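You operate a simulated robot arm through the tools that you are given. There is no shell and no other tool. Be economical: measure what you need, move in short steps, check, and stop when the job is done.

Carry out the task below with a simulated two-armed robot. There is one attempt and no reset: what you move stays moved.

Task
Cap the open jug and the open bottle, push the jug back and stand the bottle on the crate.
Fine: the jug slides about a hand's width towards the wall; the crate is the wooden one under the hotplate. Set down upright: white bottle.
Where things are to end (x, y in the base frame): white jug within 3.5 cm of [60, 4].
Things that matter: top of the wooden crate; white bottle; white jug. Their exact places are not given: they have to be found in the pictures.

The check looks at the end state, three seconds after you hand in, the way a careful person would. Anything else that was tipped, shoved, dropped, spilled or broken makes it a failure. A push-on lid holds only when it is set on centred and level and pressed home; a screw cap is set on level and turned clockwise until tight.

Robot
Two 7-joint arms with two-finger parallel grippers on one trunk, on a base that drives. Base frame: it is fixed to the floor where the robot stands at the start and does not move with it; the origin is under the middle of the robot, x ahead of it, y to its left, z up; the surface under the hand at the start is at about z = 95. Lengths are in cm, angles in rad, forces in N, time in s.
The left shoulder is at the start at [7, 13.3, 130.1], the right one opposite. With the tool pointing down near the work surface each hand reaches from about 10 to 64 cm from the robot's upright axis, wherever it stands, measured 20 degrees to its own side. Places, roughly: top of the wooden crate [80, -80, 110]; white bottle (8x8x32 cm) [50, -40, 110]. Payload 1.57 kg a hand.
The TCP of each hand is the grasp point between the finger pads, 3 cm short of the fingertips. In the tool frame z runs along the fingers and y along their closing line. The gripper opens to 8 cm. The fingers are 1.7 cm wide and 1.2 cm thick; the gripper's body (4 by 8.2 cm) begins 8 cm behind the TCP.
Orientation is that of the tool frame in the base frame, as [roll, pitch, yaw] about the fixed x, y, z axes, in that order (R = Rz(yaw) Ry(pitch) Rx(roll)). With the fingers straight down and closing along the base's y, the tool's x points along the base's -x, its y along +y and its z along -z.

Tools
- The arms move only by the tool jog_arm. It takes "left_deltas", "right_deltas" or both (then of equal length, played together; a hand with none holds still); each is one flat list of numbers, 7 for each row, row after row: the shift along the base's x, y, z in cm, then the turn, a rotation vector about the base's x, y, z in rad, then the gripper command, from -1 (shut) to 1 (fully open), values between in proportion. In form: [tx, ty, tz, wx, wy, wz, hand, tx, ty, tz, wx, wy, wz, hand, ...]. A call has 1 to 20 rows; each row shifts and turns the commanded pose from where the row before left it. Rows are played at 5 a second. More than 5 cm and 0.15 rad between two rows, or a gripper value outside its range, and nothing of the call is played. Where a pose cannot be reached the arm comes as near as it can. A force on the tool above 40 N (or 10 N above the force at the start of the call, whichever is more), or a blocked arm, ends the call early, and 0.2 s more pass. Each finger travels about 15.3 cm/s and halts on what it meets, pressing with about 32 N; the grip force reading is that of the motor and also rises with nothing between the fingers. The clock runs only during rows and for 0.2 s after the last one: add rows that do not move to give the fingers time. The reply holds the time, the measured pose of the TCP, the force on the tool along the base axes, the opening and the grip force, in the units named above and with some noise, with the torque about the TCP (base axes, N m) and any sound that the robot's microphone picked up.
- Cameras (640 x 400 px; columns grow to the right, rows downward): "scene" is now at [13.55, -1.41, 152.07]; the picture's right is [-0.27, -0.96, 0.00], its down [-0.50, 0.14, -0.85] and it looks along [0.82, -0.23, -0.52] (base axes); focal length 236 px, centre (320, 200). "left" rides on the left gripper at [7.2, 0.7, -12.2] in its tool frame; the picture's right is [-0.09, 1.00, 0.00], its down [-0.84, -0.08, -0.54] and it looks along [-0.54, -0.05, 0.84] (tool axes); focal length 238 px, centre (320, 200). "right" rides on the right gripper at [7.2, -0.7, -12.2] in its tool frame; the picture's right is [0.09, 1.00, 0.00], its down [-0.84, 0.08, -0.54] and it looks along [-0.54, 0.05, 0.84] (tool axes); focal length 238 px, centre (320, 200).
- capture(camera): a new picture of that camera. The clock stands still meanwhile.
- lift_body(by): slides the trunk up (or, below 0, down) by that many cm; the arms and the scene camera ride with it, the base frame stays. It gives what a move gives, with no picture.
- steer(legs): drives the robot by 1 to 6 legs, each [ahead, left, turn to the left] in cm, cm and rad, along the robot's own axes; the way and the turn of a leg run together, so that a leg with both is an arc; at most 150 cm and 3.142 rad a leg. The arms and the cameras ride along, it lands a little off, and it stops where it bumps. It gives what a move gives.
- aim_head(pan, tilt): turns the head with the scene camera to pan (to the left, within 1.501 rad either way) and tilt (down, from -0.506 to 1.204), counted from straight ahead of the robot. It gives what a move gives.
- pixel_to_xyz(camera, pixels): for up to 12 pixels [column, row] of the newest picture of that camera ("zoom" is the newest enlarged one), the place [x, y, z] in the base frame of the surface seen there, good to about 0.2 cm, but the place of the scene camera against the robot may be out by one fixed shift of up to 2.5 cm in any direction. The clock stands still meanwhile.
- zoom(camera, box): a new picture of the part [left, top, right, bottom] of that camera's present view, enlarged. The clock stands still meanwhile.
- job_done(): hands the job in; it is judged then, once.

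Work in short steps. Measure before you move; look again where a grasp or a placing could have gone wrong, and mend it. You have 80 turns and 58 pictures in all, those below and enlarged ones among them. Open the grippers and draw the arms clear of the work before you hand the job in, unless the task says otherwise; then end with one line.

The tools are called after "Call:" by a JSON object that holds its "api" and its "payload". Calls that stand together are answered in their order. jog_arm: Moves the arms, as the interface text tells. Its arguments: {"type":"object","properties":{"left_deltas":{"type":"array"},"right_deltas":{"type":"array"}},"required":[]} The other tools are called the same way: lift_body (by) slides the trunk up or down; steer (legs) drives the base; aim_head (pan, tilt) turns the head that bears the scene camera; capture (camera) takes a picture; pixel_to_xyz (camera, pixels) gives the place of the surface under pixels of a picture; zoom (camera, box) takes an enlarged picture of a part of a camera's view; job_done () hands the job in.

At the start:

```text
time_s: 0.0
left_position: [38.95, -1.73, 142.14]
left_orientation: [-3.141, 0.0, -3.141]
left_wrist_force: [-1.1, 0.5, 0.0]
left_ft_torque: [0.03, -0.02, 0.0]
left_grip_width: 8.02
left_grasp_force: 0.0
right_position: [38.98, -37.21, 142.13]
right_orientation: [-3.141, 0.002, 3.14]
right_wrist_force: [0.5, -0.2, 0.3]
right_ft_torque: [-0.01, -0.02, 0.01]
right_grip_width: 8.0
right_grasp_force: 0.0
trunk travel left (down, up): [-87.5, 6.5]
robot x, y, heading: [0.52, 0.21, -0.001]
head pan, tilt: [-0.274, 0.548]
```

scene: 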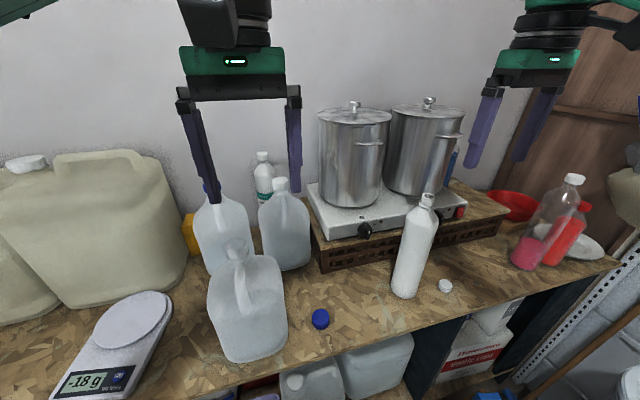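
right: 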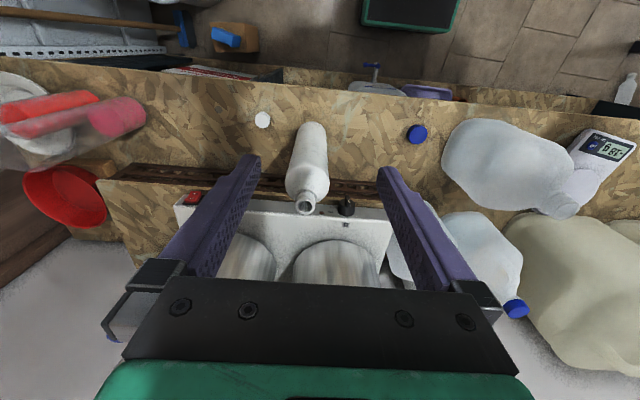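
left: 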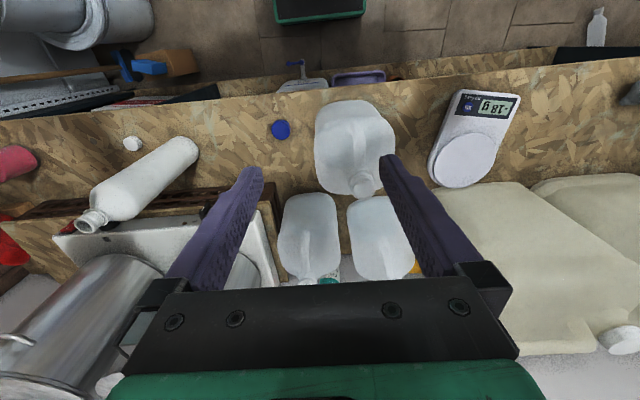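

The scene shows the front jug at (247,300), a blue cap at (320,318), the white bottle at (415,245) and a white cap at (445,285). I'll measure these from the wrist cameras, which have no fixed shift, and from the scene camera.

Call:
{"api": "pixel_to_xyz", "payload": {"camera": "right", "pixels": [[263, 120], [305, 207], [314, 130], [307, 180], [417, 134], [563, 203], [480, 160], [263, 128], [340, 160], [150, 205], [417, 143], [290, 100]]}}

Call:
{"api": "pixel_to_xyz", "payload": {"camera": "left", "pixels": [[280, 129], [363, 188], [355, 110], [355, 150], [90, 222], [132, 143], [180, 143], [320, 285], [330, 275], [383, 130], [325, 130], [268, 105]]}}

Call:
{"api": "pixel_to_xyz", "payload": {"camera": "scene", "pixels": [[320, 318], [445, 285], [427, 197], [237, 246], [280, 183], [487, 235], [440, 233], [320, 255], [505, 215], [350, 325], [460, 211], [365, 231]]}}

Call:
{"api": "zoom", "payload": {"camera": "scene", "box": [180, 140, 480, 370]}}

```text
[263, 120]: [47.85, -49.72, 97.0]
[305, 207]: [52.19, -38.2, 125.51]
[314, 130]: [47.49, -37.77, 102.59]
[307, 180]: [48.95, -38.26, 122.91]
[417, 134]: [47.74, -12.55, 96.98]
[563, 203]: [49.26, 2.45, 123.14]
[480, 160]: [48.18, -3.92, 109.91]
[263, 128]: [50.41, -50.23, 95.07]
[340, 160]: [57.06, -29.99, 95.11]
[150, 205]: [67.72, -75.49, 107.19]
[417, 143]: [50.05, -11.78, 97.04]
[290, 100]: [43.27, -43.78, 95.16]
```

```text
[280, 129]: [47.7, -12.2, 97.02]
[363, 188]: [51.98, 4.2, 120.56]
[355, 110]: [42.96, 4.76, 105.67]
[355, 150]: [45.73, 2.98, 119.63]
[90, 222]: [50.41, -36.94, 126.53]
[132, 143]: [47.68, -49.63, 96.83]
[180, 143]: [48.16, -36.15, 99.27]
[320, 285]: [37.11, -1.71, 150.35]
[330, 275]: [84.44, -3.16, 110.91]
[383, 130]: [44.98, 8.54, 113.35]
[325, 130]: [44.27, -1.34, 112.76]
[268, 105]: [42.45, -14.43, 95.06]
```

```text
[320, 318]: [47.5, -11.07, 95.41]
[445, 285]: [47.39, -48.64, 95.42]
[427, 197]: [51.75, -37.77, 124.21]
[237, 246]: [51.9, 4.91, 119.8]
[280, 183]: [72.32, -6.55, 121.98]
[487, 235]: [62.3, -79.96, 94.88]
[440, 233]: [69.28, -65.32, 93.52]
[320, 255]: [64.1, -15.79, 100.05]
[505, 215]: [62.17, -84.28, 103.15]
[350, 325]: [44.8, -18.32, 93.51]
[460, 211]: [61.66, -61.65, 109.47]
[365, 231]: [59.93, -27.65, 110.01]
```

```text
1.74 times, centred on (330, 255) of scene
```

zoom: 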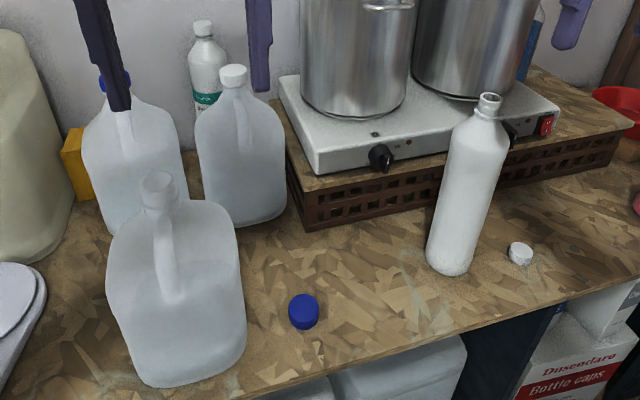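

Caps stand on the table (z 95.1), tops at z 97. I'll zoom in on the caps, jug neck, and the crate's free right end for detail.

Call:
{"api": "zoom", "payload": {"camera": "left", "box": [240, 80, 440, 205]}}

Call:
{"api": "zoom", "payload": {"camera": "right", "box": [230, 80, 390, 230]}}

Call:
{"api": "zoom", "payload": {"camera": "scene", "box": [400, 130, 640, 300]}}

```text
3.20 times, centred on (340, 142) of left
```

zoom: 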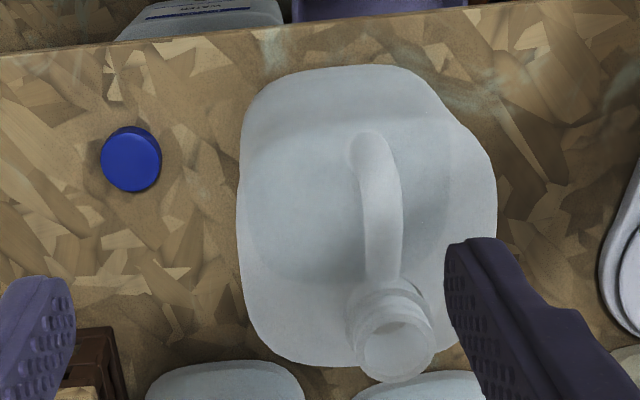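

```text
2.67 times, centred on (310, 155) of right
```

zoom: 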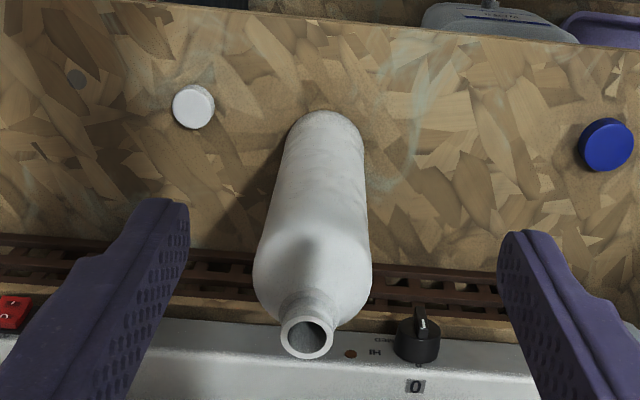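

```text
2.35 times, centred on (520, 215) of scene
```

zoom: 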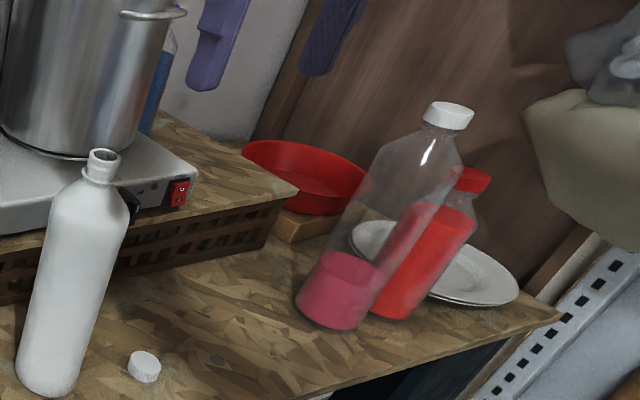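

I'll measure cap diameters, mouth rims, and the free crate strip precisely.

Call:
{"api": "pixel_to_xyz", "payload": {"camera": "left", "pixels": [[272.5, 129], [289.7, 129], [281, 120.5], [281, 137.5], [353.5, 189], [374.5, 189], [364, 181.5], [364, 198], [363, 172], [360, 125], [357, 122], [316, 150]]}}

Call:
{"api": "pixel_to_xyz", "payload": {"camera": "right", "pixels": [[255.3, 119.7], [269.3, 119.7], [262, 113], [262, 126], [295.8, 206], [314.3, 206], [305, 199.5], [305, 213], [286, 179], [328.5, 179], [120, 200], [130, 240]]}}

Call:
{"api": "pixel_to_xyz", "payload": {"camera": "zoom", "pixels": [[210, 145], [240, 170], [270, 190], [190, 205], [215, 195], [175, 150], [185, 165], [295, 190], [200, 170], [165, 215], [320, 175], [320, 230]]}}

```text
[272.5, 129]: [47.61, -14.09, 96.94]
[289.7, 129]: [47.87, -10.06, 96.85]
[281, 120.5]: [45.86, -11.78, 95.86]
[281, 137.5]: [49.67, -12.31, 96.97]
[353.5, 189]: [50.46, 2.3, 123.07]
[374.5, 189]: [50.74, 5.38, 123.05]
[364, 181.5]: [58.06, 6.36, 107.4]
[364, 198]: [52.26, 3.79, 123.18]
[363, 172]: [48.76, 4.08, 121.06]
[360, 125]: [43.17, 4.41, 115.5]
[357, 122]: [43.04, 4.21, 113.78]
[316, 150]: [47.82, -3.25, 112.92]
```

```text
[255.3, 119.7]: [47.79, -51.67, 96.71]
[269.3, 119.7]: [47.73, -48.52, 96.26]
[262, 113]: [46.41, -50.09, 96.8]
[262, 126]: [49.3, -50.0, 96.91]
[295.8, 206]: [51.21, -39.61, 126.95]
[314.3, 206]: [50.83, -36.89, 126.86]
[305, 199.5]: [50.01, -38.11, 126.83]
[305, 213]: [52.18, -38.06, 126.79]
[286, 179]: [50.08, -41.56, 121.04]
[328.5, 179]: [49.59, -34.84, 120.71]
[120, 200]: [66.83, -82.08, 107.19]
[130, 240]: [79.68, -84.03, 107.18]
```

```text
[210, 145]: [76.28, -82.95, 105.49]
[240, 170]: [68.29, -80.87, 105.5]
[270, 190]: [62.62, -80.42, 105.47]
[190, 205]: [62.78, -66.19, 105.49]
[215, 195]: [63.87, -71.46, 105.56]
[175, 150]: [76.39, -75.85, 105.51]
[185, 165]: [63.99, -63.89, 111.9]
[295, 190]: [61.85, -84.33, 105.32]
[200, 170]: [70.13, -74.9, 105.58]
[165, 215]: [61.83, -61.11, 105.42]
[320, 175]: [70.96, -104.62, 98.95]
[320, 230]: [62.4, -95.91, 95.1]
```

Blue cap centre is (47.75,-12.1), diameter about 4; jug mouth is (51,4,123.1); bottle mouth is (51.1,-38.1,126.8); crate free strip is at about (69,-79), z 107.2. I'll move the left hand above the blue cap and the right hand above the white cap (47.8,-50.0), staying at z about 112.

Call:
{"api": "jog_arm", "payload": {"left_deltas": [2.93, -3.47, 0, 0, 0, 0, 1, 2.93, -3.47, 0, 0, 0, 0, 1, 2.94, -3.46, 0, 0, 0, 0, 1, 0, 0, -4, 0, 0, 0, 1, 0, 0, -4, 0, 0, 0, 1, 0, 0, -4, 0, 0, 0, 1, 0, 0, -4, 0, 0, 0, 1, 0, 0, -4, 0, 0, 0, 1, 0, 0, -4, 0, 0, 0, 1, 0, 0, -4, 0, 0, 0, 1, 0, 0, 0, 0, 0, 0, 1], "right_deltas": [2.93, -4.26, 0, 0, 0, 0, 1, 2.93, -4.26, 0, 0, 0, 0, 1, 2.94, -4.27, 0, 0, 0, 0, 1, 0, 0, -4, 0, 0, 0, 1, 0, 0, -4, 0, 0, 0, 1, 0, 0, -4, 0, 0, 0, 1, 0, 0, -4, 0, 0, 0, 1, 0, 0, -4, 0, 0, 0, 1, 0, 0, -4, 0, 0, 0, 1, 0, 0, -4, 0, 0, 0, 1, 0, 0, 0, 0, 0, 0, 1]}}

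Call:
{"api": "capture", "payload": {"camera": "left"}}

Call:
{"api": "capture", "payload": {"camera": "right"}}

```text
refused: row 1 steps farther than a row can; nothing moved
```

```text
50 pictures are left
```

left: 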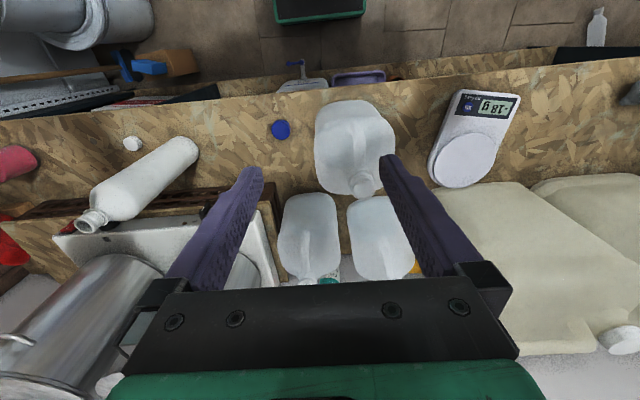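

```text
49 pictures are left
```

right: 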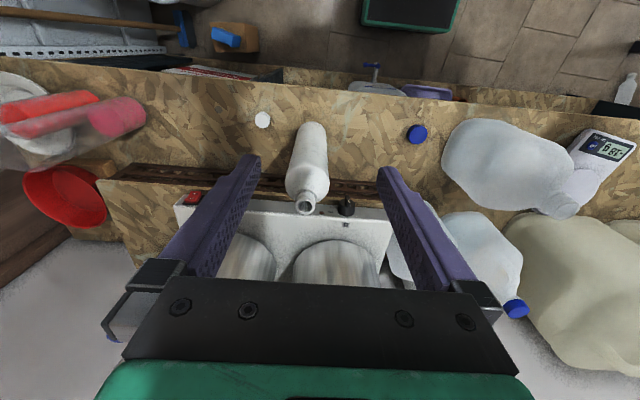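

The first row exceeded the 5 cm limit and nothing moved, so I'll use smaller rows.

Call:
{"api": "jog_arm", "payload": {"left_deltas": [2.2, -2.6, 0, 0, 0, 0, 1, 2.2, -2.6, 0, 0, 0, 0, 1, 2.2, -2.6, 0, 0, 0, 0, 1, 2.2, -2.6, 0, 0, 0, 0, 1, 0, 0, -4, 0, 0, 0, 1, 0, 0, -4, 0, 0, 0, 1, 0, 0, -4, 0, 0, 0, 1, 0, 0, -4, 0, 0, 0, 1, 0, 0, -4, 0, 0, 0, 1, 0, 0, -4, 0, 0, 0, 1, 0, 0, -4, 0, 0, 0, 1, 0, 0, 0, 0, 0, 0, 1], "right_deltas": [2.2, -3.2, 0, 0, 0, 0, 1, 2.2, -3.2, 0, 0, 0, 0, 1, 2.2, -3.2, 0, 0, 0, 0, 1, 2.2, -3.2, 0, 0, 0, 0, 1, 0, 0, -4, 0, 0, 0, 1, 0, 0, -4, 0, 0, 0, 1, 0, 0, -4, 0, 0, 0, 1, 0, 0, -4, 0, 0, 0, 1, 0, 0, -4, 0, 0, 0, 1, 0, 0, -4, 0, 0, 0, 1, 0, 0, -4, 0, 0, 0, 1, 0, 0, 0, 0, 0, 0, 1]}}

Call:
{"api": "capture", "payload": {"camera": "left"}}

Call:
{"api": "capture", "payload": {"camera": "right"}}

```text
time_s: 2.3
left_position: [43.7, -6.31, 114.81]
left_orientation: [-3.132, 0.015, 3.14]
left_wrist_force: [-12.0, -0.4, 20.4]
left_ft_torque: [1.21, 0.45, 0.72]
left_grip_width: 7.98
left_grasp_force: 0.1
left hand out of reach, approached as far as the arm can: row 2, 3, 4
right_position: [43.32, -46.14, 114.01]
right_orientation: [3.139, 0.005, -3.141]
right_wrist_force: [0.4, -0.6, -0.1]
right_ft_torque: [-0.06, -0.01, 0.04]
right_grip_width: 7.99
right_grasp_force: 0.1
right hand out of reach, approached as far as the arm can: row 2, 3, 4
trunk travel left (down, up): [-87.5, 6.5]
robot x, y, heading: [-0.0, 0.16, -0.002]
head pan, tilt: [-0.274, 0.548]
stopped in row 11 (left hand): the force on the tool passed its limit at 74 N (the readings are from after the stop); the commanded pose is now the measured one
```

```text
48 pictures are left
```

left: 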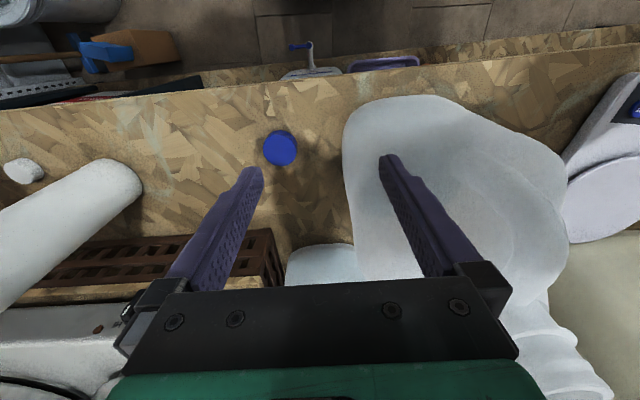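

```text
47 pictures are left
```

right: 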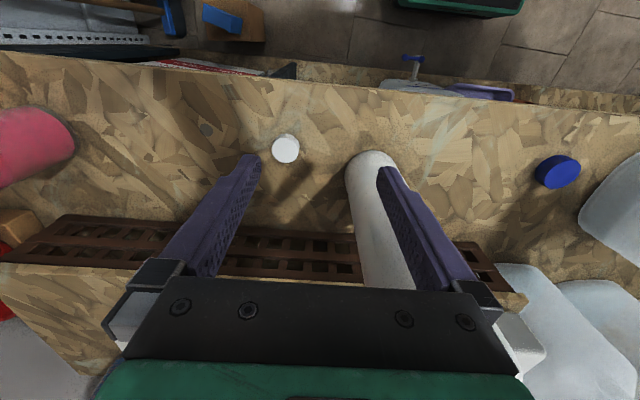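

The hands fell short at that height and the left finger pressed on the jug's shoulder. I'll raise both hands straight up, then check the jug.

Call:
{"api": "jog_arm", "payload": {"left_deltas": [0, 0, 4, 0, 0, 0, 1, 0, 0, 4, 0, 0, 0, 1, 0, 0, 4, 0, 0, 0, 1, 0, 0, 0, 0, 0, 0, 1], "right_deltas": [0, 0, 4, 0, 0, 0, 1, 0, 0, 4, 0, 0, 0, 1, 0, 0, 4, 0, 0, 0, 1, 0, 0, 0, 0, 0, 0, 1]}}

Call:
{"api": "capture", "payload": {"camera": "scene"}}

```text
time_s: 3.3
left_position: [44.1, -6.31, 126.57]
left_orientation: [-3.134, 0.011, 3.139]
left_wrist_force: [-0.7, -0.2, -0.2]
left_ft_torque: [0.03, 0.03, 0.01]
left_grip_width: 7.98
left_grasp_force: 0.0
right_position: [43.9, -46.26, 125.62]
right_orientation: [-3.141, 0.001, 3.14]
right_wrist_force: [0.2, -0.4, -0.4]
right_ft_torque: [0.03, 0.05, -0.01]
right_grip_width: 8.01
right_grasp_force: 0.1
trunk travel left (down, up): [-87.5, 6.5]
robot x, y, heading: [-0.17, 0.05, 0.001]
head pan, tilt: [-0.274, 0.548]
```

```text
46 pictures are left
```

scene: 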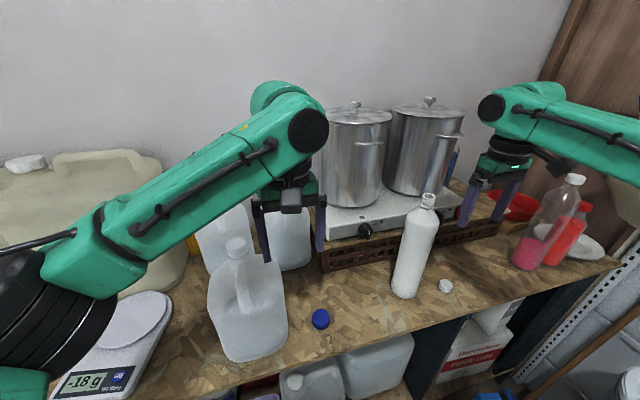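

The jug is still in place, around (247,300). I'll move the left hand sideways to clear it, then forward over the blue cap, checking position before going down.

Call:
{"api": "jog_arm", "payload": {"left_deltas": [0, -2.9, 0, 0, 0, 0, 1, 0, -2.9, 0, 0, 0, 0, 1, 1.8, 0, -3, 0, 0, 0, 1, 1.8, 0, -3, 0, 0, 0, 1, 0, 0, -4, 0, 0, 0, 1, 0, 0, 0, 0, 0, 0, 1], "right_deltas": [0, -3.6, 0, 0, 0, 0, 1, 0, 0, -4, 0, 0, 0, 1, 2, 0, -4, 0, 0, 0, 1, 2, 0, -3, 0, 0, 0, 1, 0, 0, 0, 0, 0, 0, 1, 0, 0, 0, 0, 0, 0, 1]}}

Call:
{"api": "capture", "payload": {"camera": "left"}}

Call:
{"api": "capture", "payload": {"camera": "right"}}

```text
time_s: 4.7
left_position: [47.55, -12.14, 116.75]
left_orientation: [-3.13, 0.012, 3.139]
left_wrist_force: [0.2, 0.0, 0.5]
left_ft_torque: [-0.02, -0.03, 0.03]
left_grip_width: 8.0
left_grasp_force: 0.0
right_position: [47.46, -49.5, 114.82]
right_orientation: [3.141, 0.003, 3.141]
right_wrist_force: [-0.1, -0.1, -1.0]
right_ft_torque: [0.0, -0.02, -0.03]
right_grip_width: 8.0
right_grasp_force: 0.0
trunk travel left (down, up): [-87.5, 6.5]
robot x, y, heading: [-0.21, 0.23, -0.001]
head pan, tilt: [-0.274, 0.548]
```

```text
45 pictures are left
```

left: 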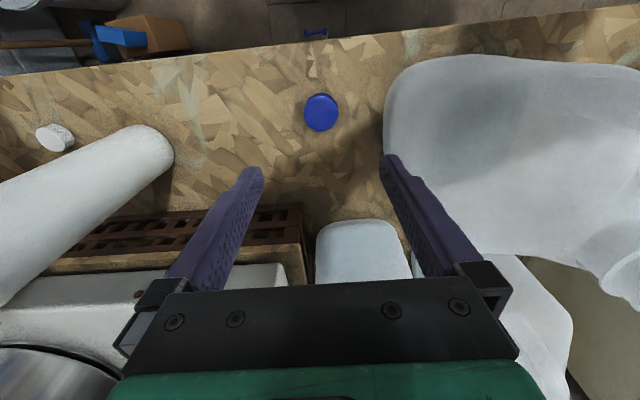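

```text
44 pictures are left
```

right: 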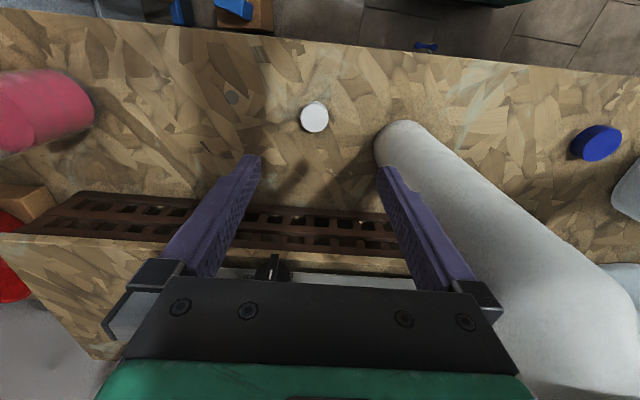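

Both caps are visible, blue at (321,112) and white at (314,117). I'll locate their edges and zoom in to see the cap type and the jug's side.

Call:
{"api": "pixel_to_xyz", "payload": {"camera": "left", "pixels": [[305, 111], [337, 111], [321, 95], [321, 125], [321, 111], [384, 130], [400, 210]]}}

Call:
{"api": "pixel_to_xyz", "payload": {"camera": "right", "pixels": [[302, 117], [327, 117], [314, 104], [314, 129], [314, 117], [380, 140], [430, 130]]}}

Call:
{"api": "zoom", "payload": {"camera": "left", "box": [290, 85, 354, 125]}}

Call:
{"api": "zoom", "payload": {"camera": "scene", "box": [200, 220, 300, 290]}}

Call:
{"api": "zoom", "payload": {"camera": "scene", "box": [390, 185, 470, 300]}}

```text
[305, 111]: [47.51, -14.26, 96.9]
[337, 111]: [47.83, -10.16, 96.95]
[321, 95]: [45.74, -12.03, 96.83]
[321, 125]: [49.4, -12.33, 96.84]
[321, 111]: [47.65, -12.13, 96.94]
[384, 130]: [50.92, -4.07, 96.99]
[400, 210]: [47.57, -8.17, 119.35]
```

```text
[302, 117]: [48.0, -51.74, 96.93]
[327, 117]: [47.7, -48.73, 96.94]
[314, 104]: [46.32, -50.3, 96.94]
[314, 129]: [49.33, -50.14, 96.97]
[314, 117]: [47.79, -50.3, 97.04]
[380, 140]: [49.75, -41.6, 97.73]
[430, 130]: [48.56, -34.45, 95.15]
```

```text
10.00 times, centred on (322, 105) of left
```

zoom: 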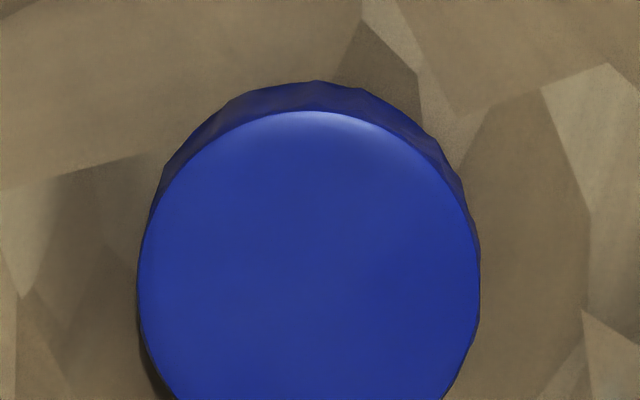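

```text
5.71 times, centred on (250, 255) of scene
```

zoom: 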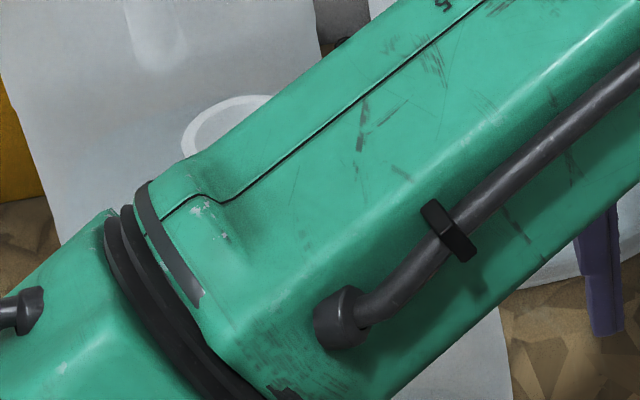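

```text
3.48 times, centred on (430, 242) of scene
```

zoom: 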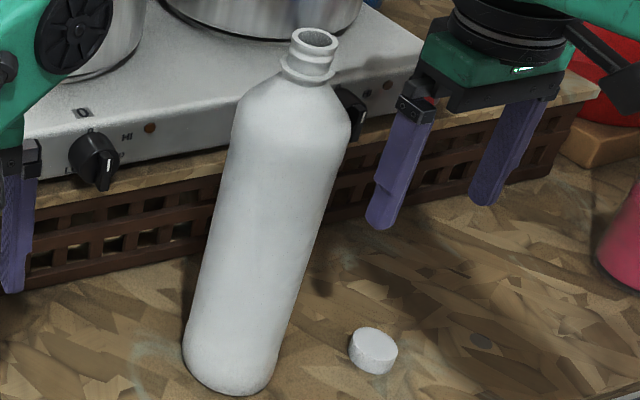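

Both caps are ribbed screw caps and the bottle neck has a screw collar. Before lowering the left hand I need to see how close its forearm is to the jug, so I'll take a scene picture.

Call:
{"api": "capture", "payload": {"camera": "scene"}}

```text
40 pictures are left
```

scene: 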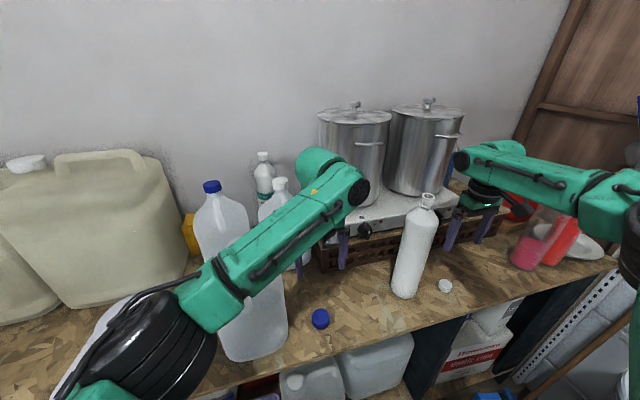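

Call:
{"api": "pixel_to_xyz", "payload": {"camera": "scene", "pixels": [[360, 190], [300, 225], [250, 250], [215, 285], [180, 330], [240, 290], [300, 260], [475, 165], [560, 180], [610, 205]]}}

```text
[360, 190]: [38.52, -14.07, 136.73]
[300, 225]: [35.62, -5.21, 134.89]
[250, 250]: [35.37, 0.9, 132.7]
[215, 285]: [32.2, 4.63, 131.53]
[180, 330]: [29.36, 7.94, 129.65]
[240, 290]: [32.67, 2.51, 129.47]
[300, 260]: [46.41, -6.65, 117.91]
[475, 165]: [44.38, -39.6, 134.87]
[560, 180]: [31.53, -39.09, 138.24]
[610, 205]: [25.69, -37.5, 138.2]
```

The left forearm would come down onto the jug, so the right hand will handle the blue cap instead. I'll draw the left hand up and away to its own side, and back the right hand off.

Call:
{"api": "jog_arm", "payload": {"left_deltas": [0, 0, 4, 0, 0, 0, 1, 0, 0, 4, 0, 0, 0, 1, -1, 0, 4, 0, 0, 0, 1, -3, 0, 3, 0, 0, 0, 1, -4, 0, 0, 0, 0, 0, 1, -4, 0, 0, 0, 0, 0, 1, 0, 4.5, 0, 0, 0, 0, 1, 0, 4.5, 0, 0, 0, 0, 1, 0, 4.5, 0, 0, 0, 0, 1, 0, 4.5, 0, 0, 0, 0, 1, 0, 4.5, 0, 0, 0, 0, 1, 0, 4.5, 0, 0, 0, 0, 1, 0, 4.5, 0, 0, 0, 0, 1], "right_deltas": [0, 0, 0, 0, 0, 0, 1, 0, 0, 0, 0, 0, 0, 1, 0, 0, 0, 0, 0, 0, 1, 0, 0, 0, 0, 0, 0, 1, 0, 0, 0, 0, 0, 0, 1, -4, 0, 0, 0, 0, 0, 1, -4, 0, 0, 0, 0, 0, 1, -3.5, 0, 0, 0, 0, 0, 1, 0, 4, 0, 0, 0, 0, 1, 0, 4, 0, 0, 0, 0, 1, 0, 4, 0, 0, 0, 0, 1, 0, 4, 0, 0, 0, 0, 1, 0, 4, 0, 0, 0, 0, 1]}}

```text
time_s: 7.5
left_position: [35.47, 20.1, 131.88]
left_orientation: [-3.129, 0.009, 3.137]
left_wrist_force: [0.8, -0.5, -0.7]
left_ft_torque: [0.02, -0.01, 0.04]
left_grip_width: 7.99
left_grasp_force: 0.2
right_position: [36.24, -29.09, 115.03]
right_orientation: [-3.141, 0.004, 3.14]
right_wrist_force: [0.5, 0.2, -0.3]
right_ft_torque: [-0.03, -0.04, -0.04]
right_grip_width: 7.99
right_grasp_force: 0.2
trunk travel left (down, up): [-87.5, 6.5]
robot x, y, heading: [0.16, -0.11, 0.001]
head pan, tilt: [-0.274, 0.548]
```

The left hand is clear. Now I'll take the right hand over the blue cap (47.65,-12.15) and down to z 99.

Call:
{"api": "jog_arm", "payload": {"right_deltas": [0, 4.25, 0, 0, 0, 0, 1, 0, 4.25, 0, 0, 0, 0, 1, 0, 4.25, 0, 0, 0, 0, 1, 0, 4.2, 0, 0, 0, 0, 1, 3.8, 0, 0, 0, 0, 0, 1, 3.8, 0, 0, 0, 0, 0, 1, 3.8, 0, 0, 0, 0, 0, 1, 0, 0, -4, 0, 0, 0, 1, 0, 0, -4, 0, 0, 0, 1, 0, 0, -3, 0, 0, 0, 1, 0, 0, -2, 0, 0, 0, 1, 0, 0, 0, 0, 0, 0, 1]}}

Call:
{"api": "capture", "payload": {"camera": "right"}}

```text
time_s: 10.1
left_position: [35.77, 19.66, 131.85]
left_orientation: [-3.131, 0.01, 3.14]
left_wrist_force: [-0.5, 0.8, -1.1]
left_ft_torque: [-0.03, -0.01, 0.01]
left_grip_width: 8.0
left_grasp_force: 0.1
right_position: [47.64, -12.84, 101.71]
right_orientation: [3.141, 0.001, -3.14]
right_wrist_force: [-0.6, -0.1, 0.4]
right_ft_torque: [0.01, 0.04, -0.01]
right_grip_width: 7.99
right_grasp_force: 0.0
trunk travel left (down, up): [-87.5, 6.5]
robot x, y, heading: [-0.11, 0.09, 0.003]
head pan, tilt: [-0.274, 0.548]
```

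```text
39 pictures are left
```

right: 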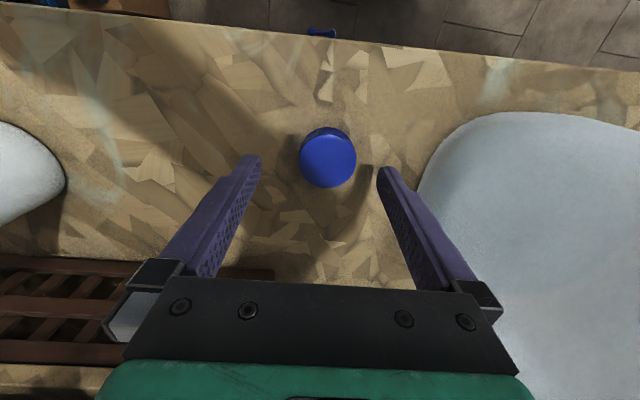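

The cap sits slightly to the +y side between the fingers (centre 328). I'll shift y by +0.6, lower to about 98.8 and close.

Call:
{"api": "jog_arm", "payload": {"right_deltas": [0, 0.6, -1.5, 0, 0, 0, 1, 0, 0, -1.3, 0, 0, 0, 1, 0, 0, 0, 0, 0, 0, 1, 0, 0, 0, 0, 0, 0, 0.2, 0, 0, 0, 0, 0, 0, -0.2, 0, 0, 0, 0, 0, 0, -1, 0, 0, 0, 0, 0, 0, -1, 0, 0, 0, 0, 0, 0, -1]}}

Call:
{"api": "capture", "payload": {"camera": "right"}}

```text
time_s: 11.9
left_position: [35.67, 19.63, 131.77]
left_orientation: [-3.133, 0.01, 3.141]
left_wrist_force: [0.8, 0.6, 0.1]
left_ft_torque: [-0.01, 0.02, 0.03]
left_grip_width: 7.99
left_grasp_force: 0.2
right_position: [47.62, -12.26, 98.96]
right_orientation: [-3.14, 0.003, 3.141]
right_wrist_force: [0.7, 0.4, -0.7]
right_ft_torque: [0.01, 0.0, 0.03]
right_grip_width: 4.27
right_grasp_force: 32.1
trunk travel left (down, up): [-87.5, 6.5]
robot x, y, heading: [-0.14, -0.08, 0.002]
head pan, tilt: [-0.274, 0.548]
```

```text
38 pictures are left
```

right: 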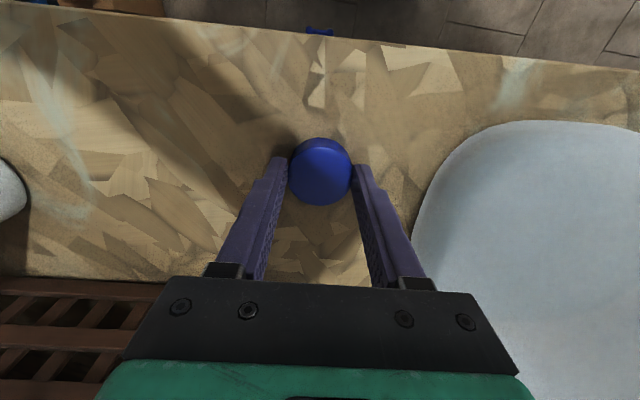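

The cap is gripped (4.27 wide). I'll lift it, and use the left camera to measure the jug's mouth precisely.

Call:
{"api": "jog_arm", "payload": {"right_deltas": [0, 0, 4, 0, 0, 0, -1, 0, 0, 4, 0, 0, 0, -1, 0, 0, 4, 0, 0, 0, -1, 0, 0, 4, 0, 0, 0, -1, 0, 0, 4, 0, 0, 0, -1, 0, 0, 4, 0, 0, 0, -1, 0, 0, 4, 0, 0, 0, -1, 0, 0, 4, 0, 0, 0, -1, 0, 0, 0, 0, 0, 0, -1]}}

Call:
{"api": "capture", "payload": {"camera": "left"}}

Call:
{"api": "capture", "payload": {"camera": "right"}}

```text
time_s: 13.9
left_position: [35.72, 19.66, 131.86]
left_orientation: [-3.133, 0.01, 3.14]
left_wrist_force: [0.1, -0.3, 0.0]
left_ft_torque: [0.01, 0.01, -0.01]
left_grip_width: 8.02
left_grasp_force: 0.0
right_position: [47.61, -11.86, 131.21]
right_orientation: [3.142, 0.002, -3.141]
right_wrist_force: [0.1, -0.7, -0.6]
right_ft_torque: [0.0, 0.01, 0.01]
right_grip_width: 4.29
right_grasp_force: 32.5
trunk travel left (down, up): [-87.5, 6.5]
robot x, y, heading: [-0.05, -0.12, 0.001]
head pan, tilt: [-0.274, 0.548]
```

```text
37 pictures are left
```

left: 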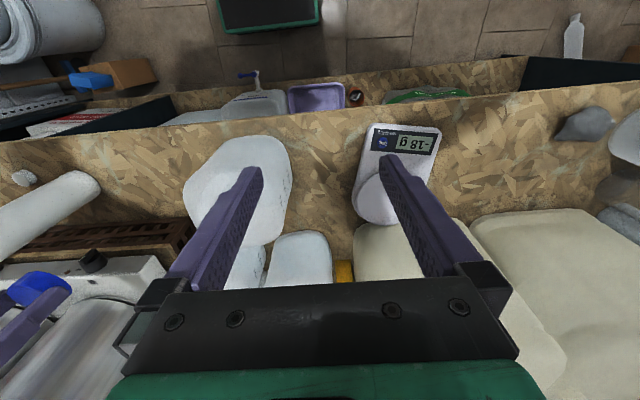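

```text
36 pictures are left
```

right: 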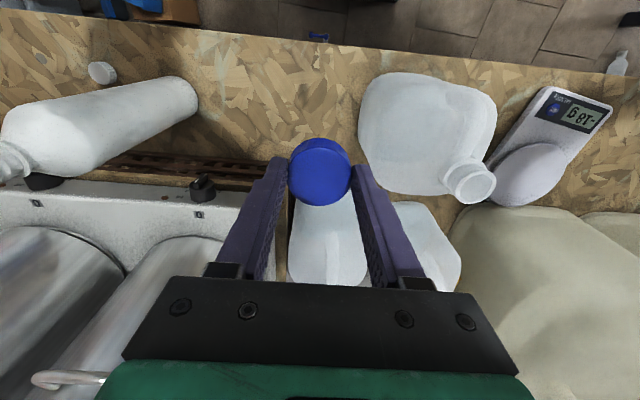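

The right view shows the jug mouth around (478,187). I'll zoom there and measure the rim and the held cap.

Call:
{"api": "zoom", "payload": {"camera": "right", "box": [432, 150, 512, 200]}}

Call:
{"api": "pixel_to_xyz", "payload": {"camera": "right", "pixels": [[320, 180], [291, 178], [350, 178], [320, 153], [320, 204]]}}

```text
8.00 times, centred on (472, 175) of right
```

zoom: 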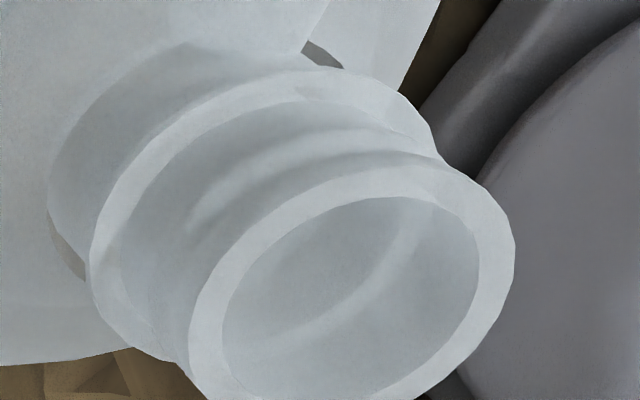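

```text
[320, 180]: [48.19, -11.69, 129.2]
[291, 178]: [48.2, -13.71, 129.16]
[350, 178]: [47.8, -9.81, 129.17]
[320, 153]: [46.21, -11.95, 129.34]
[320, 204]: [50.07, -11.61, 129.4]
```

Call:
{"api": "pixel_to_xyz", "payload": {"camera": "zoom", "pixels": [[207, 320], [500, 245], [250, 240], [300, 202], [370, 178], [450, 185], [490, 210], [485, 300], [450, 355], [205, 370], [225, 390], [490, 275]]}}

```text
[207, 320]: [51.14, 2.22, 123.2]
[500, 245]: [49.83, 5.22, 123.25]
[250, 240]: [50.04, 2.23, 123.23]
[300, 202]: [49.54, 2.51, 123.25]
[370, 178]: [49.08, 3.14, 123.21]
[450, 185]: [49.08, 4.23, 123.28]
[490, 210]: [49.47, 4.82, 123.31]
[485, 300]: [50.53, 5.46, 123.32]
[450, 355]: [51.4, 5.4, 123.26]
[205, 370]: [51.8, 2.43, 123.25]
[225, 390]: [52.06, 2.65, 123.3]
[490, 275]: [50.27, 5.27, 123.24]
```

The rim fits a circle centred at (50.72, 3.82), z 123.25, with threads visible. I'll take a scene zoom with both the held cap and the mouth to cross-check their relative offset.

Call:
{"api": "zoom", "payload": {"camera": "scene", "box": [210, 180, 370, 290]}}

```text
3.64 times, centred on (290, 235) of scene
```

zoom: 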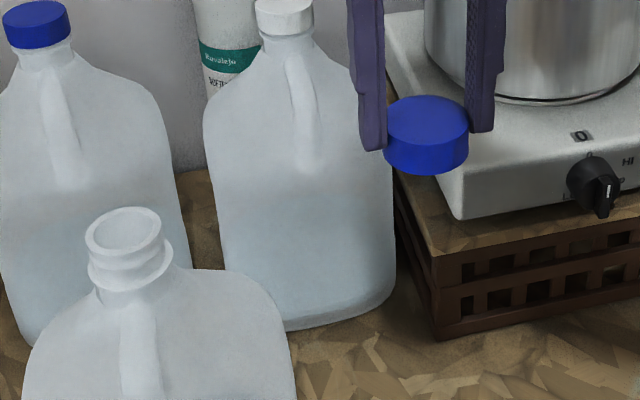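

Call:
{"api": "pixel_to_xyz", "payload": {"camera": "zoom", "pixels": [[388, 122], [466, 122], [426, 99], [427, 143], [427, 122], [88, 236], [157, 228], [120, 210], [128, 255], [95, 247], [150, 215]]}}

```text
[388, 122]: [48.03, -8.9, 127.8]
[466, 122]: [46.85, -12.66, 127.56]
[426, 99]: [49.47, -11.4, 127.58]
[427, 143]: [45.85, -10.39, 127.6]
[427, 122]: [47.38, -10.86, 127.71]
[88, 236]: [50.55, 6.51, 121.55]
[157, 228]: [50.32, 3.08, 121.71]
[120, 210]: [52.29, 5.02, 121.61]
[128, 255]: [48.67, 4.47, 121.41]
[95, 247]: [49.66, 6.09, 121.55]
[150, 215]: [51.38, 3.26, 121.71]
```

Both cameras agree: the cap must move (+2.9, +15.6). I'll carry it over the mouth while turning the hand counter-clockwise 1.2 rad, to leave room for screwing clockwise.

Call:
{"api": "jog_arm", "payload": {"right_deltas": [0.36, 1.95, 0, 0, 0, 0.15, -1, 0.36, 1.95, 0, 0, 0, 0.15, -1, 0.36, 1.95, 0, 0, 0, 0.15, -1, 0.36, 1.95, 0, 0, 0, 0.15, -1, 0.36, 1.95, 0, 0, 0, 0.15, -1, 0.36, 1.95, 0, 0, 0, 0.15, -1, 0.37, 1.95, 0, 0, 0, 0.15, -1, 0.37, 1.95, 0, 0, 0, 0.15, -1, 0, 0, 0, 0, 0, 0, -1, 0, 0, 0, 0, 0, 0, -1]}}

Call:
{"api": "zoom", "payload": {"camera": "scene", "box": [170, 180, 330, 290]}}

```text
time_s: 16.1
left_position: [35.72, 19.48, 131.89]
left_orientation: [-3.134, 0.009, 3.139]
left_wrist_force: [0.1, -0.1, 0.6]
left_ft_torque: [0.01, -0.01, 0.01]
left_grip_width: 8.0
left_grasp_force: 0.1
right_position: [50.42, 3.54, 131.16]
right_orientation: [3.138, 0.001, -1.943]
right_wrist_force: [-0.4, 0.0, -0.3]
right_ft_torque: [0.0, -0.02, 0.0]
right_grip_width: 4.27
right_grasp_force: 32.0
trunk travel left (down, up): [-87.5, 6.5]
robot x, y, heading: [0.48, 0.03, 0.001]
head pan, tilt: [-0.274, 0.548]
```

```text
3.64 times, centred on (250, 235) of scene
```

zoom: 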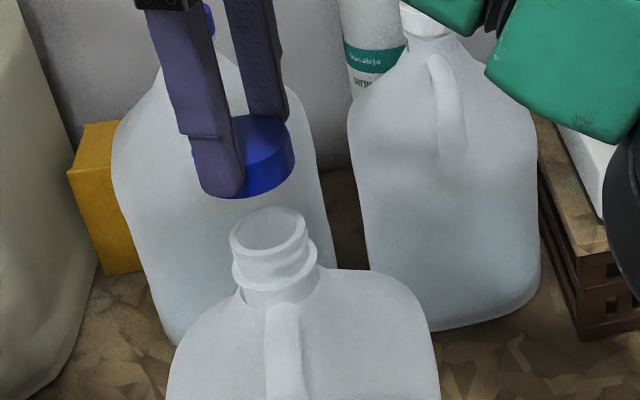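

Call:
{"api": "pixel_to_xyz", "payload": {"camera": "zoom", "pixels": [[284, 135], [286, 150], [270, 118], [255, 140], [265, 175], [240, 122], [231, 240], [303, 230], [266, 210], [272, 256]]}}

```text
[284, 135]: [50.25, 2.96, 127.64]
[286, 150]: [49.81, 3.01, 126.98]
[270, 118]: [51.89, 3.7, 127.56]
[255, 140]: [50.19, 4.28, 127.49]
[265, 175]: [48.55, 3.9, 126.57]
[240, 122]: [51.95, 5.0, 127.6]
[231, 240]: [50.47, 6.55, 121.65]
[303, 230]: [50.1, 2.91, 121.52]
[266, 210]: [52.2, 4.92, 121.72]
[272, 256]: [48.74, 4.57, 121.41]
```

The cap is centred over the mouth to within about 0.1–0.2 cm. I'll lower it in steps to contact.

Call:
{"api": "jog_arm", "payload": {"right_deltas": [0.05, 0.1, -1.5, 0, 0, 0, -1, 0, 0, -1.5, 0, 0, 0, -1, 0, 0, -0.5, 0, 0, 0, -1, 0, 0, -0.3, 0, 0, 0, -1, 0, 0, -0.2, 0, 0, 0, -1, 0, 0, -0.2, 0, 0, 0, -1, 0, 0, 0, 0, 0, 0, -1]}}

```text
time_s: 17.7
left_position: [35.42, 19.65, 131.9]
left_orientation: [-3.132, 0.012, 3.139]
left_wrist_force: [-0.4, -0.4, 0.1]
left_ft_torque: [-0.04, -0.01, -0.01]
left_grip_width: 8.0
left_grasp_force: 0.0
right_position: [50.32, 3.63, 126.98]
right_orientation: [-3.138, 0.005, -1.944]
right_wrist_force: [3.8, 0.3, 15.0]
right_ft_torque: [-0.15, -0.23, 0.07]
right_grip_width: 4.24
right_grasp_force: 32.5
trunk travel left (down, up): [-87.5, 6.5]
robot x, y, heading: [-0.46, -0.18, -0.002]
head pan, tilt: [-0.274, 0.548]
```

Contact at 15 N, z 126.98. I'll screw clockwise 2.1 rad with slight downward follow.

Call:
{"api": "jog_arm", "payload": {"right_deltas": [0.05, 0.05, 0, 0, 0, -0.15, -1, 0, 0, -0.02, 0, 0, -0.15, -1, 0, 0, -0.02, 0, 0, -0.15, -1, 0, 0, -0.02, 0, 0, -0.15, -1, 0, 0, -0.02, 0, 0, -0.15, -1, 0, 0, -0.02, 0, 0, -0.15, -1, 0, 0, -0.02, 0, 0, -0.15, -1, 0, 0, -0.02, 0, 0, -0.15, -1, 0, 0, -0.02, 0, 0, -0.15, -1, 0, 0, -0.02, 0, 0, -0.15, -1, 0, 0, -0.02, 0, 0, -0.15, -1, 0, 0, -0.02, 0, 0, -0.15, -1, 0, 0, -0.02, 0, 0, -0.15, -1, 0, 0, -0.02, 0, 0, -0.15, -1]}}

Call:
{"api": "zoom", "payload": {"camera": "scene", "box": [170, 200, 330, 370]}}

```text
time_s: 20.7
left_position: [35.7, 19.79, 131.91]
left_orientation: [-3.131, 0.01, 3.138]
left_wrist_force: [0.3, 0.0, 0.2]
left_ft_torque: [0.0, -0.02, 0.0]
left_grip_width: 8.0
left_grasp_force: 0.0
right_position: [50.64, 3.81, 126.6]
right_orientation: [-3.141, 0.001, 2.238]
right_wrist_force: [-0.6, 2.1, 0.0]
right_ft_torque: [0.05, 0.04, 0.05]
right_grip_width: 4.26
right_grasp_force: 31.1
trunk travel left (down, up): [-87.5, 6.5]
robot x, y, heading: [0.2, -0.04, -0.001]
head pan, tilt: [-0.274, 0.548]
```

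```text
2.35 times, centred on (250, 285) of scene
```

zoom: 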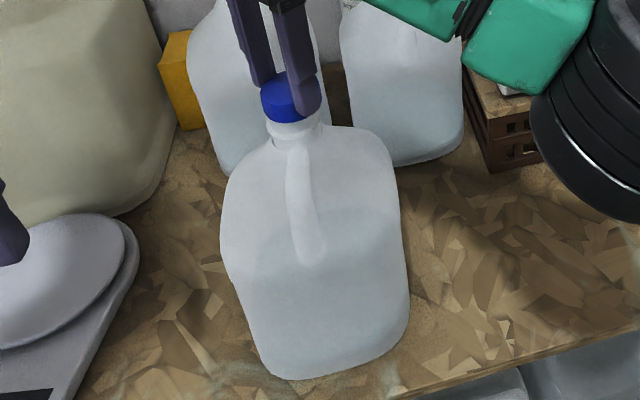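

The cap has dropped to 126.6 with force released, so the threads seem engaged. I'll turn a bit more, then release, rotate back 2.4 rad and regrip.

Call:
{"api": "jog_arm", "payload": {"right_deltas": [0, 0, -0.03, 0, 0, -0.15, -1, 0, 0, -0.03, 0, 0, -0.15, -1, 0, 0, -0.03, 0, 0, -0.15, -1, 0, 0, -0.03, 0, 0, -0.15, -1]}}

Call:
{"api": "jog_arm", "payload": {"right_deltas": [0, 0, 0, 0, 0, 0, 0.2, 0, 0, 0, 0, 0, 0, 0.4, 0, 0, 0, 0, 0, 0.15, 0.4, 0, 0, 0, 0, 0, 0.15, 0.4, 0, 0, 0, 0, 0, 0.15, 0.4, 0, 0, 0, 0, 0, 0.15, 0.4, 0, 0, 0, 0, 0, 0.15, 0.4, 0, 0, 0, 0, 0, 0.15, 0.4, 0, 0, 0, 0, 0, 0.15, 0.4, 0, 0, 0, 0, 0, 0.15, 0.4, 0, 0, 0, 0, 0, 0.15, 0.4, 0, 0, 0, 0, 0, 0.15, 0.4, 0, 0, 0, 0, 0, 0.15, 0.4, 0, 0, 0, 0, 0, 0.15, 0.4, 0, 0, 0, 0, 0, 0.15, 0.4, 0, 0, 0, 0, 0, 0.15, 0.4, 0, 0, 0, 0, 0, 0.15, 0.4, 0, 0, 0, 0, 0, 0.15, 0.4]}}

Call:
{"api": "capture", "payload": {"camera": "right"}}

```text
time_s: 21.7
left_position: [35.75, 19.76, 131.84]
left_orientation: [-3.132, 0.01, 3.136]
left_wrist_force: [-0.8, 0.6, 1.0]
left_ft_torque: [0.0, 0.0, 0.03]
left_grip_width: 8.0
left_grasp_force: 0.1
right_position: [50.58, 3.73, 126.43]
right_orientation: [3.141, 0.002, 1.639]
right_wrist_force: [1.2, 2.6, 0.0]
right_ft_torque: [0.08, -0.05, 0.0]
right_grip_width: 4.27
right_grasp_force: 32.0
trunk travel left (down, up): [-87.5, 6.5]
robot x, y, heading: [0.14, 0.31, -0.002]
head pan, tilt: [-0.274, 0.548]
```

```text
time_s: 25.5
left_position: [35.72, 19.67, 131.86]
left_orientation: [-3.134, 0.01, 3.14]
left_wrist_force: [0.3, -0.3, -0.9]
left_ft_torque: [0.03, 0.03, 0.01]
left_grip_width: 8.0
left_grasp_force: 0.1
right_position: [50.66, 3.64, 126.46]
right_orientation: [3.141, 0.0, -2.239]
right_wrist_force: [0.3, -0.2, 0.2]
right_ft_torque: [0.0, -0.02, 0.03]
right_grip_width: 5.62
right_grasp_force: 0.0
trunk travel left (down, up): [-87.5, 6.5]
robot x, y, heading: [0.21, -0.06, -0.003]
head pan, tilt: [-0.274, 0.548]
```

```text
31 pictures are left
```

right: 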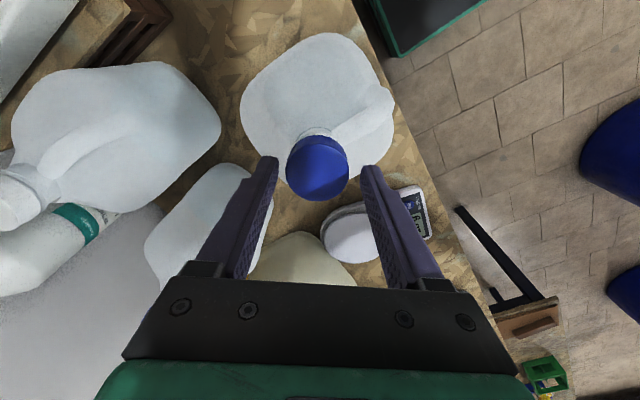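

The cap sits level on the mouth at (318,168). I'll regrip (which also recentres it) and turn clockwise 2.6 rad more.

Call:
{"api": "pixel_to_xyz", "payload": {"camera": "right", "pixels": [[318, 150], [318, 190], [295, 170], [340, 170], [318, 170]]}}

Call:
{"api": "jog_arm", "payload": {"right_deltas": [0, 0, 0, 0, 0, 0, -0.5, 0, 0, 0, 0, 0, 0, -1, 0, 0, 0, 0, 0, 0, -1, 0, 0, -0.02, 0, 0, -0.15, -1, 0, 0, -0.02, 0, 0, -0.15, -1, 0, 0, -0.02, 0, 0, -0.15, -1, 0, 0, -0.02, 0, 0, -0.15, -1, 0, 0, -0.02, 0, 0, -0.15, -1, 0, 0, -0.02, 0, 0, -0.15, -1, 0, 0, -0.02, 0, 0, -0.15, -1, 0, 0, -0.02, 0, 0, -0.15, -1, 0, 0, -0.02, 0, 0, -0.15, -1, 0, 0, -0.02, 0, 0, -0.15, -1, 0, 0, -0.02, 0, 0, -0.15, -1, 0, 0, -0.02, 0, 0, -0.15, -1, 0, 0, -0.02, 0, 0, -0.15, -1, 0, 0, -0.02, 0, 0, -0.15, -1, 0, 0, -0.02, 0, 0, -0.15, -1]}}

```text
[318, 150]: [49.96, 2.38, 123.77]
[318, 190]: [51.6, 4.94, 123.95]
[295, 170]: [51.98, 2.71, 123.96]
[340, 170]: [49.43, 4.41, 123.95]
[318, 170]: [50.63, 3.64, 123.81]
```

```text
time_s: 29.3
left_position: [35.52, 19.71, 131.89]
left_orientation: [-3.13, 0.013, 3.138]
left_wrist_force: [0.8, -0.1, -0.3]
left_ft_torque: [-0.01, -0.02, 0.01]
left_grip_width: 7.99
left_grasp_force: 0.1
right_position: [50.42, 3.81, 126.29]
right_orientation: [3.139, 0.003, 1.788]
right_wrist_force: [8.1, 3.4, 26.5]
right_ft_torque: [0.16, -0.72, 0.02]
right_grip_width: 4.07
right_grasp_force: 32.7
trunk travel left (down, up): [-87.5, 6.5]
robot x, y, heading: [0.14, 0.36, 0.0]
head pan, tilt: [-0.274, 0.548]
```

Upward force is 26 N and the cap top was already at 123.9, so the fingers only held its edge. I'll open, lift slightly, rotate back, then lower to TCP z 125.4 for a fuller grip.

Call:
{"api": "jog_arm", "payload": {"right_deltas": [0, 0, 0.1, 0, 0, 0, 0.2, 0, 0, 0.2, 0, 0, 0, 0.4, 0, 0, 0, 0, 0, 0.15, 0.4, 0, 0, 0, 0, 0, 0.15, 0.4, 0, 0, 0, 0, 0, 0.15, 0.4, 0, 0, 0, 0, 0, 0.15, 0.4, 0, 0, 0, 0, 0, 0.15, 0.4, 0, 0, 0, 0, 0, 0.15, 0.4, 0, 0, 0, 0, 0, 0.15, 0.4, 0, 0, 0, 0, 0, 0.15, 0.4, 0, 0, 0, 0, 0, 0.15, 0.4, 0, 0, 0, 0, 0, 0.15, 0.4, 0, 0, 0, 0, 0, 0.15, 0.4, 0, 0, 0, 0, 0, 0.15, 0.4, 0, 0, 0, 0, 0, 0.15, 0.4, 0, 0, 0, 0, 0, 0.15, 0.4, 0, 0, 0, 0, 0, 0, 0.4]}}

Call:
{"api": "capture", "payload": {"camera": "right"}}

```text
time_s: 32.9
left_position: [35.69, 19.69, 131.86]
left_orientation: [-3.133, 0.011, 3.14]
left_wrist_force: [0.3, 0.9, -0.2]
left_ft_torque: [0.01, -0.01, -0.02]
left_grip_width: 7.99
left_grasp_force: 0.1
right_position: [50.58, 3.6, 126.42]
right_orientation: [-3.141, 0.002, -2.391]
right_wrist_force: [0.4, 0.6, 0.9]
right_ft_torque: [0.01, -0.01, 0.0]
right_grip_width: 5.59
right_grasp_force: 0.0
trunk travel left (down, up): [-87.5, 6.5]
robot x, y, heading: [0.19, -0.17, 0.001]
head pan, tilt: [-0.274, 0.548]
```

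```text
30 pictures are left
```

right: 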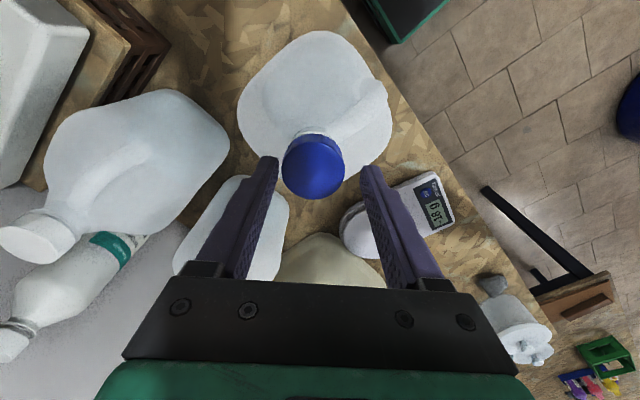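

Call:
{"api": "pixel_to_xyz", "payload": {"camera": "right", "pixels": [[313, 148], [313, 190], [290, 170], [336, 170], [313, 170]]}}

Call:
{"api": "jog_arm", "payload": {"right_deltas": [0, 0.1, -0.5, 0, 0, 0, 0.4, 0, 0, -0.6, 0, 0, 0, 0.4, 0, 0, 0, 0, 0, 0, -0.5, 0, 0, 0, 0, 0, 0, -1, 0, 0, 0, 0, 0, 0, -1, 0, 0, 0, 0, 0, -0.15, -1, 0, 0, -0.01, 0, 0, -0.15, -1, 0, 0, -0.01, 0, 0, -0.15, -1, 0, 0, -0.01, 0, 0, -0.15, -1]}}

```text
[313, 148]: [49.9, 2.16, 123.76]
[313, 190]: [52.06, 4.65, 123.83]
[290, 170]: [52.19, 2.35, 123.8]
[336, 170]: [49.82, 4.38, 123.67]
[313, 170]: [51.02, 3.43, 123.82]
```

```text
time_s: 34.9
left_position: [35.82, 19.71, 131.87]
left_orientation: [-3.133, 0.009, 3.138]
left_wrist_force: [-0.1, -0.2, 0.1]
left_ft_torque: [0.0, -0.01, -0.01]
left_grip_width: 7.98
left_grasp_force: 0.1
right_position: [50.56, 3.62, 125.29]
right_orientation: [3.141, 0.004, -2.995]
right_wrist_force: [0.5, -2.1, 2.7]
right_ft_torque: [0.04, -0.02, 0.01]
right_grip_width: 4.25
right_grasp_force: 32.1
trunk travel left (down, up): [-87.5, 6.5]
robot x, y, heading: [0.06, 0.15, 0.004]
head pan, tilt: [-0.274, 0.548]
```

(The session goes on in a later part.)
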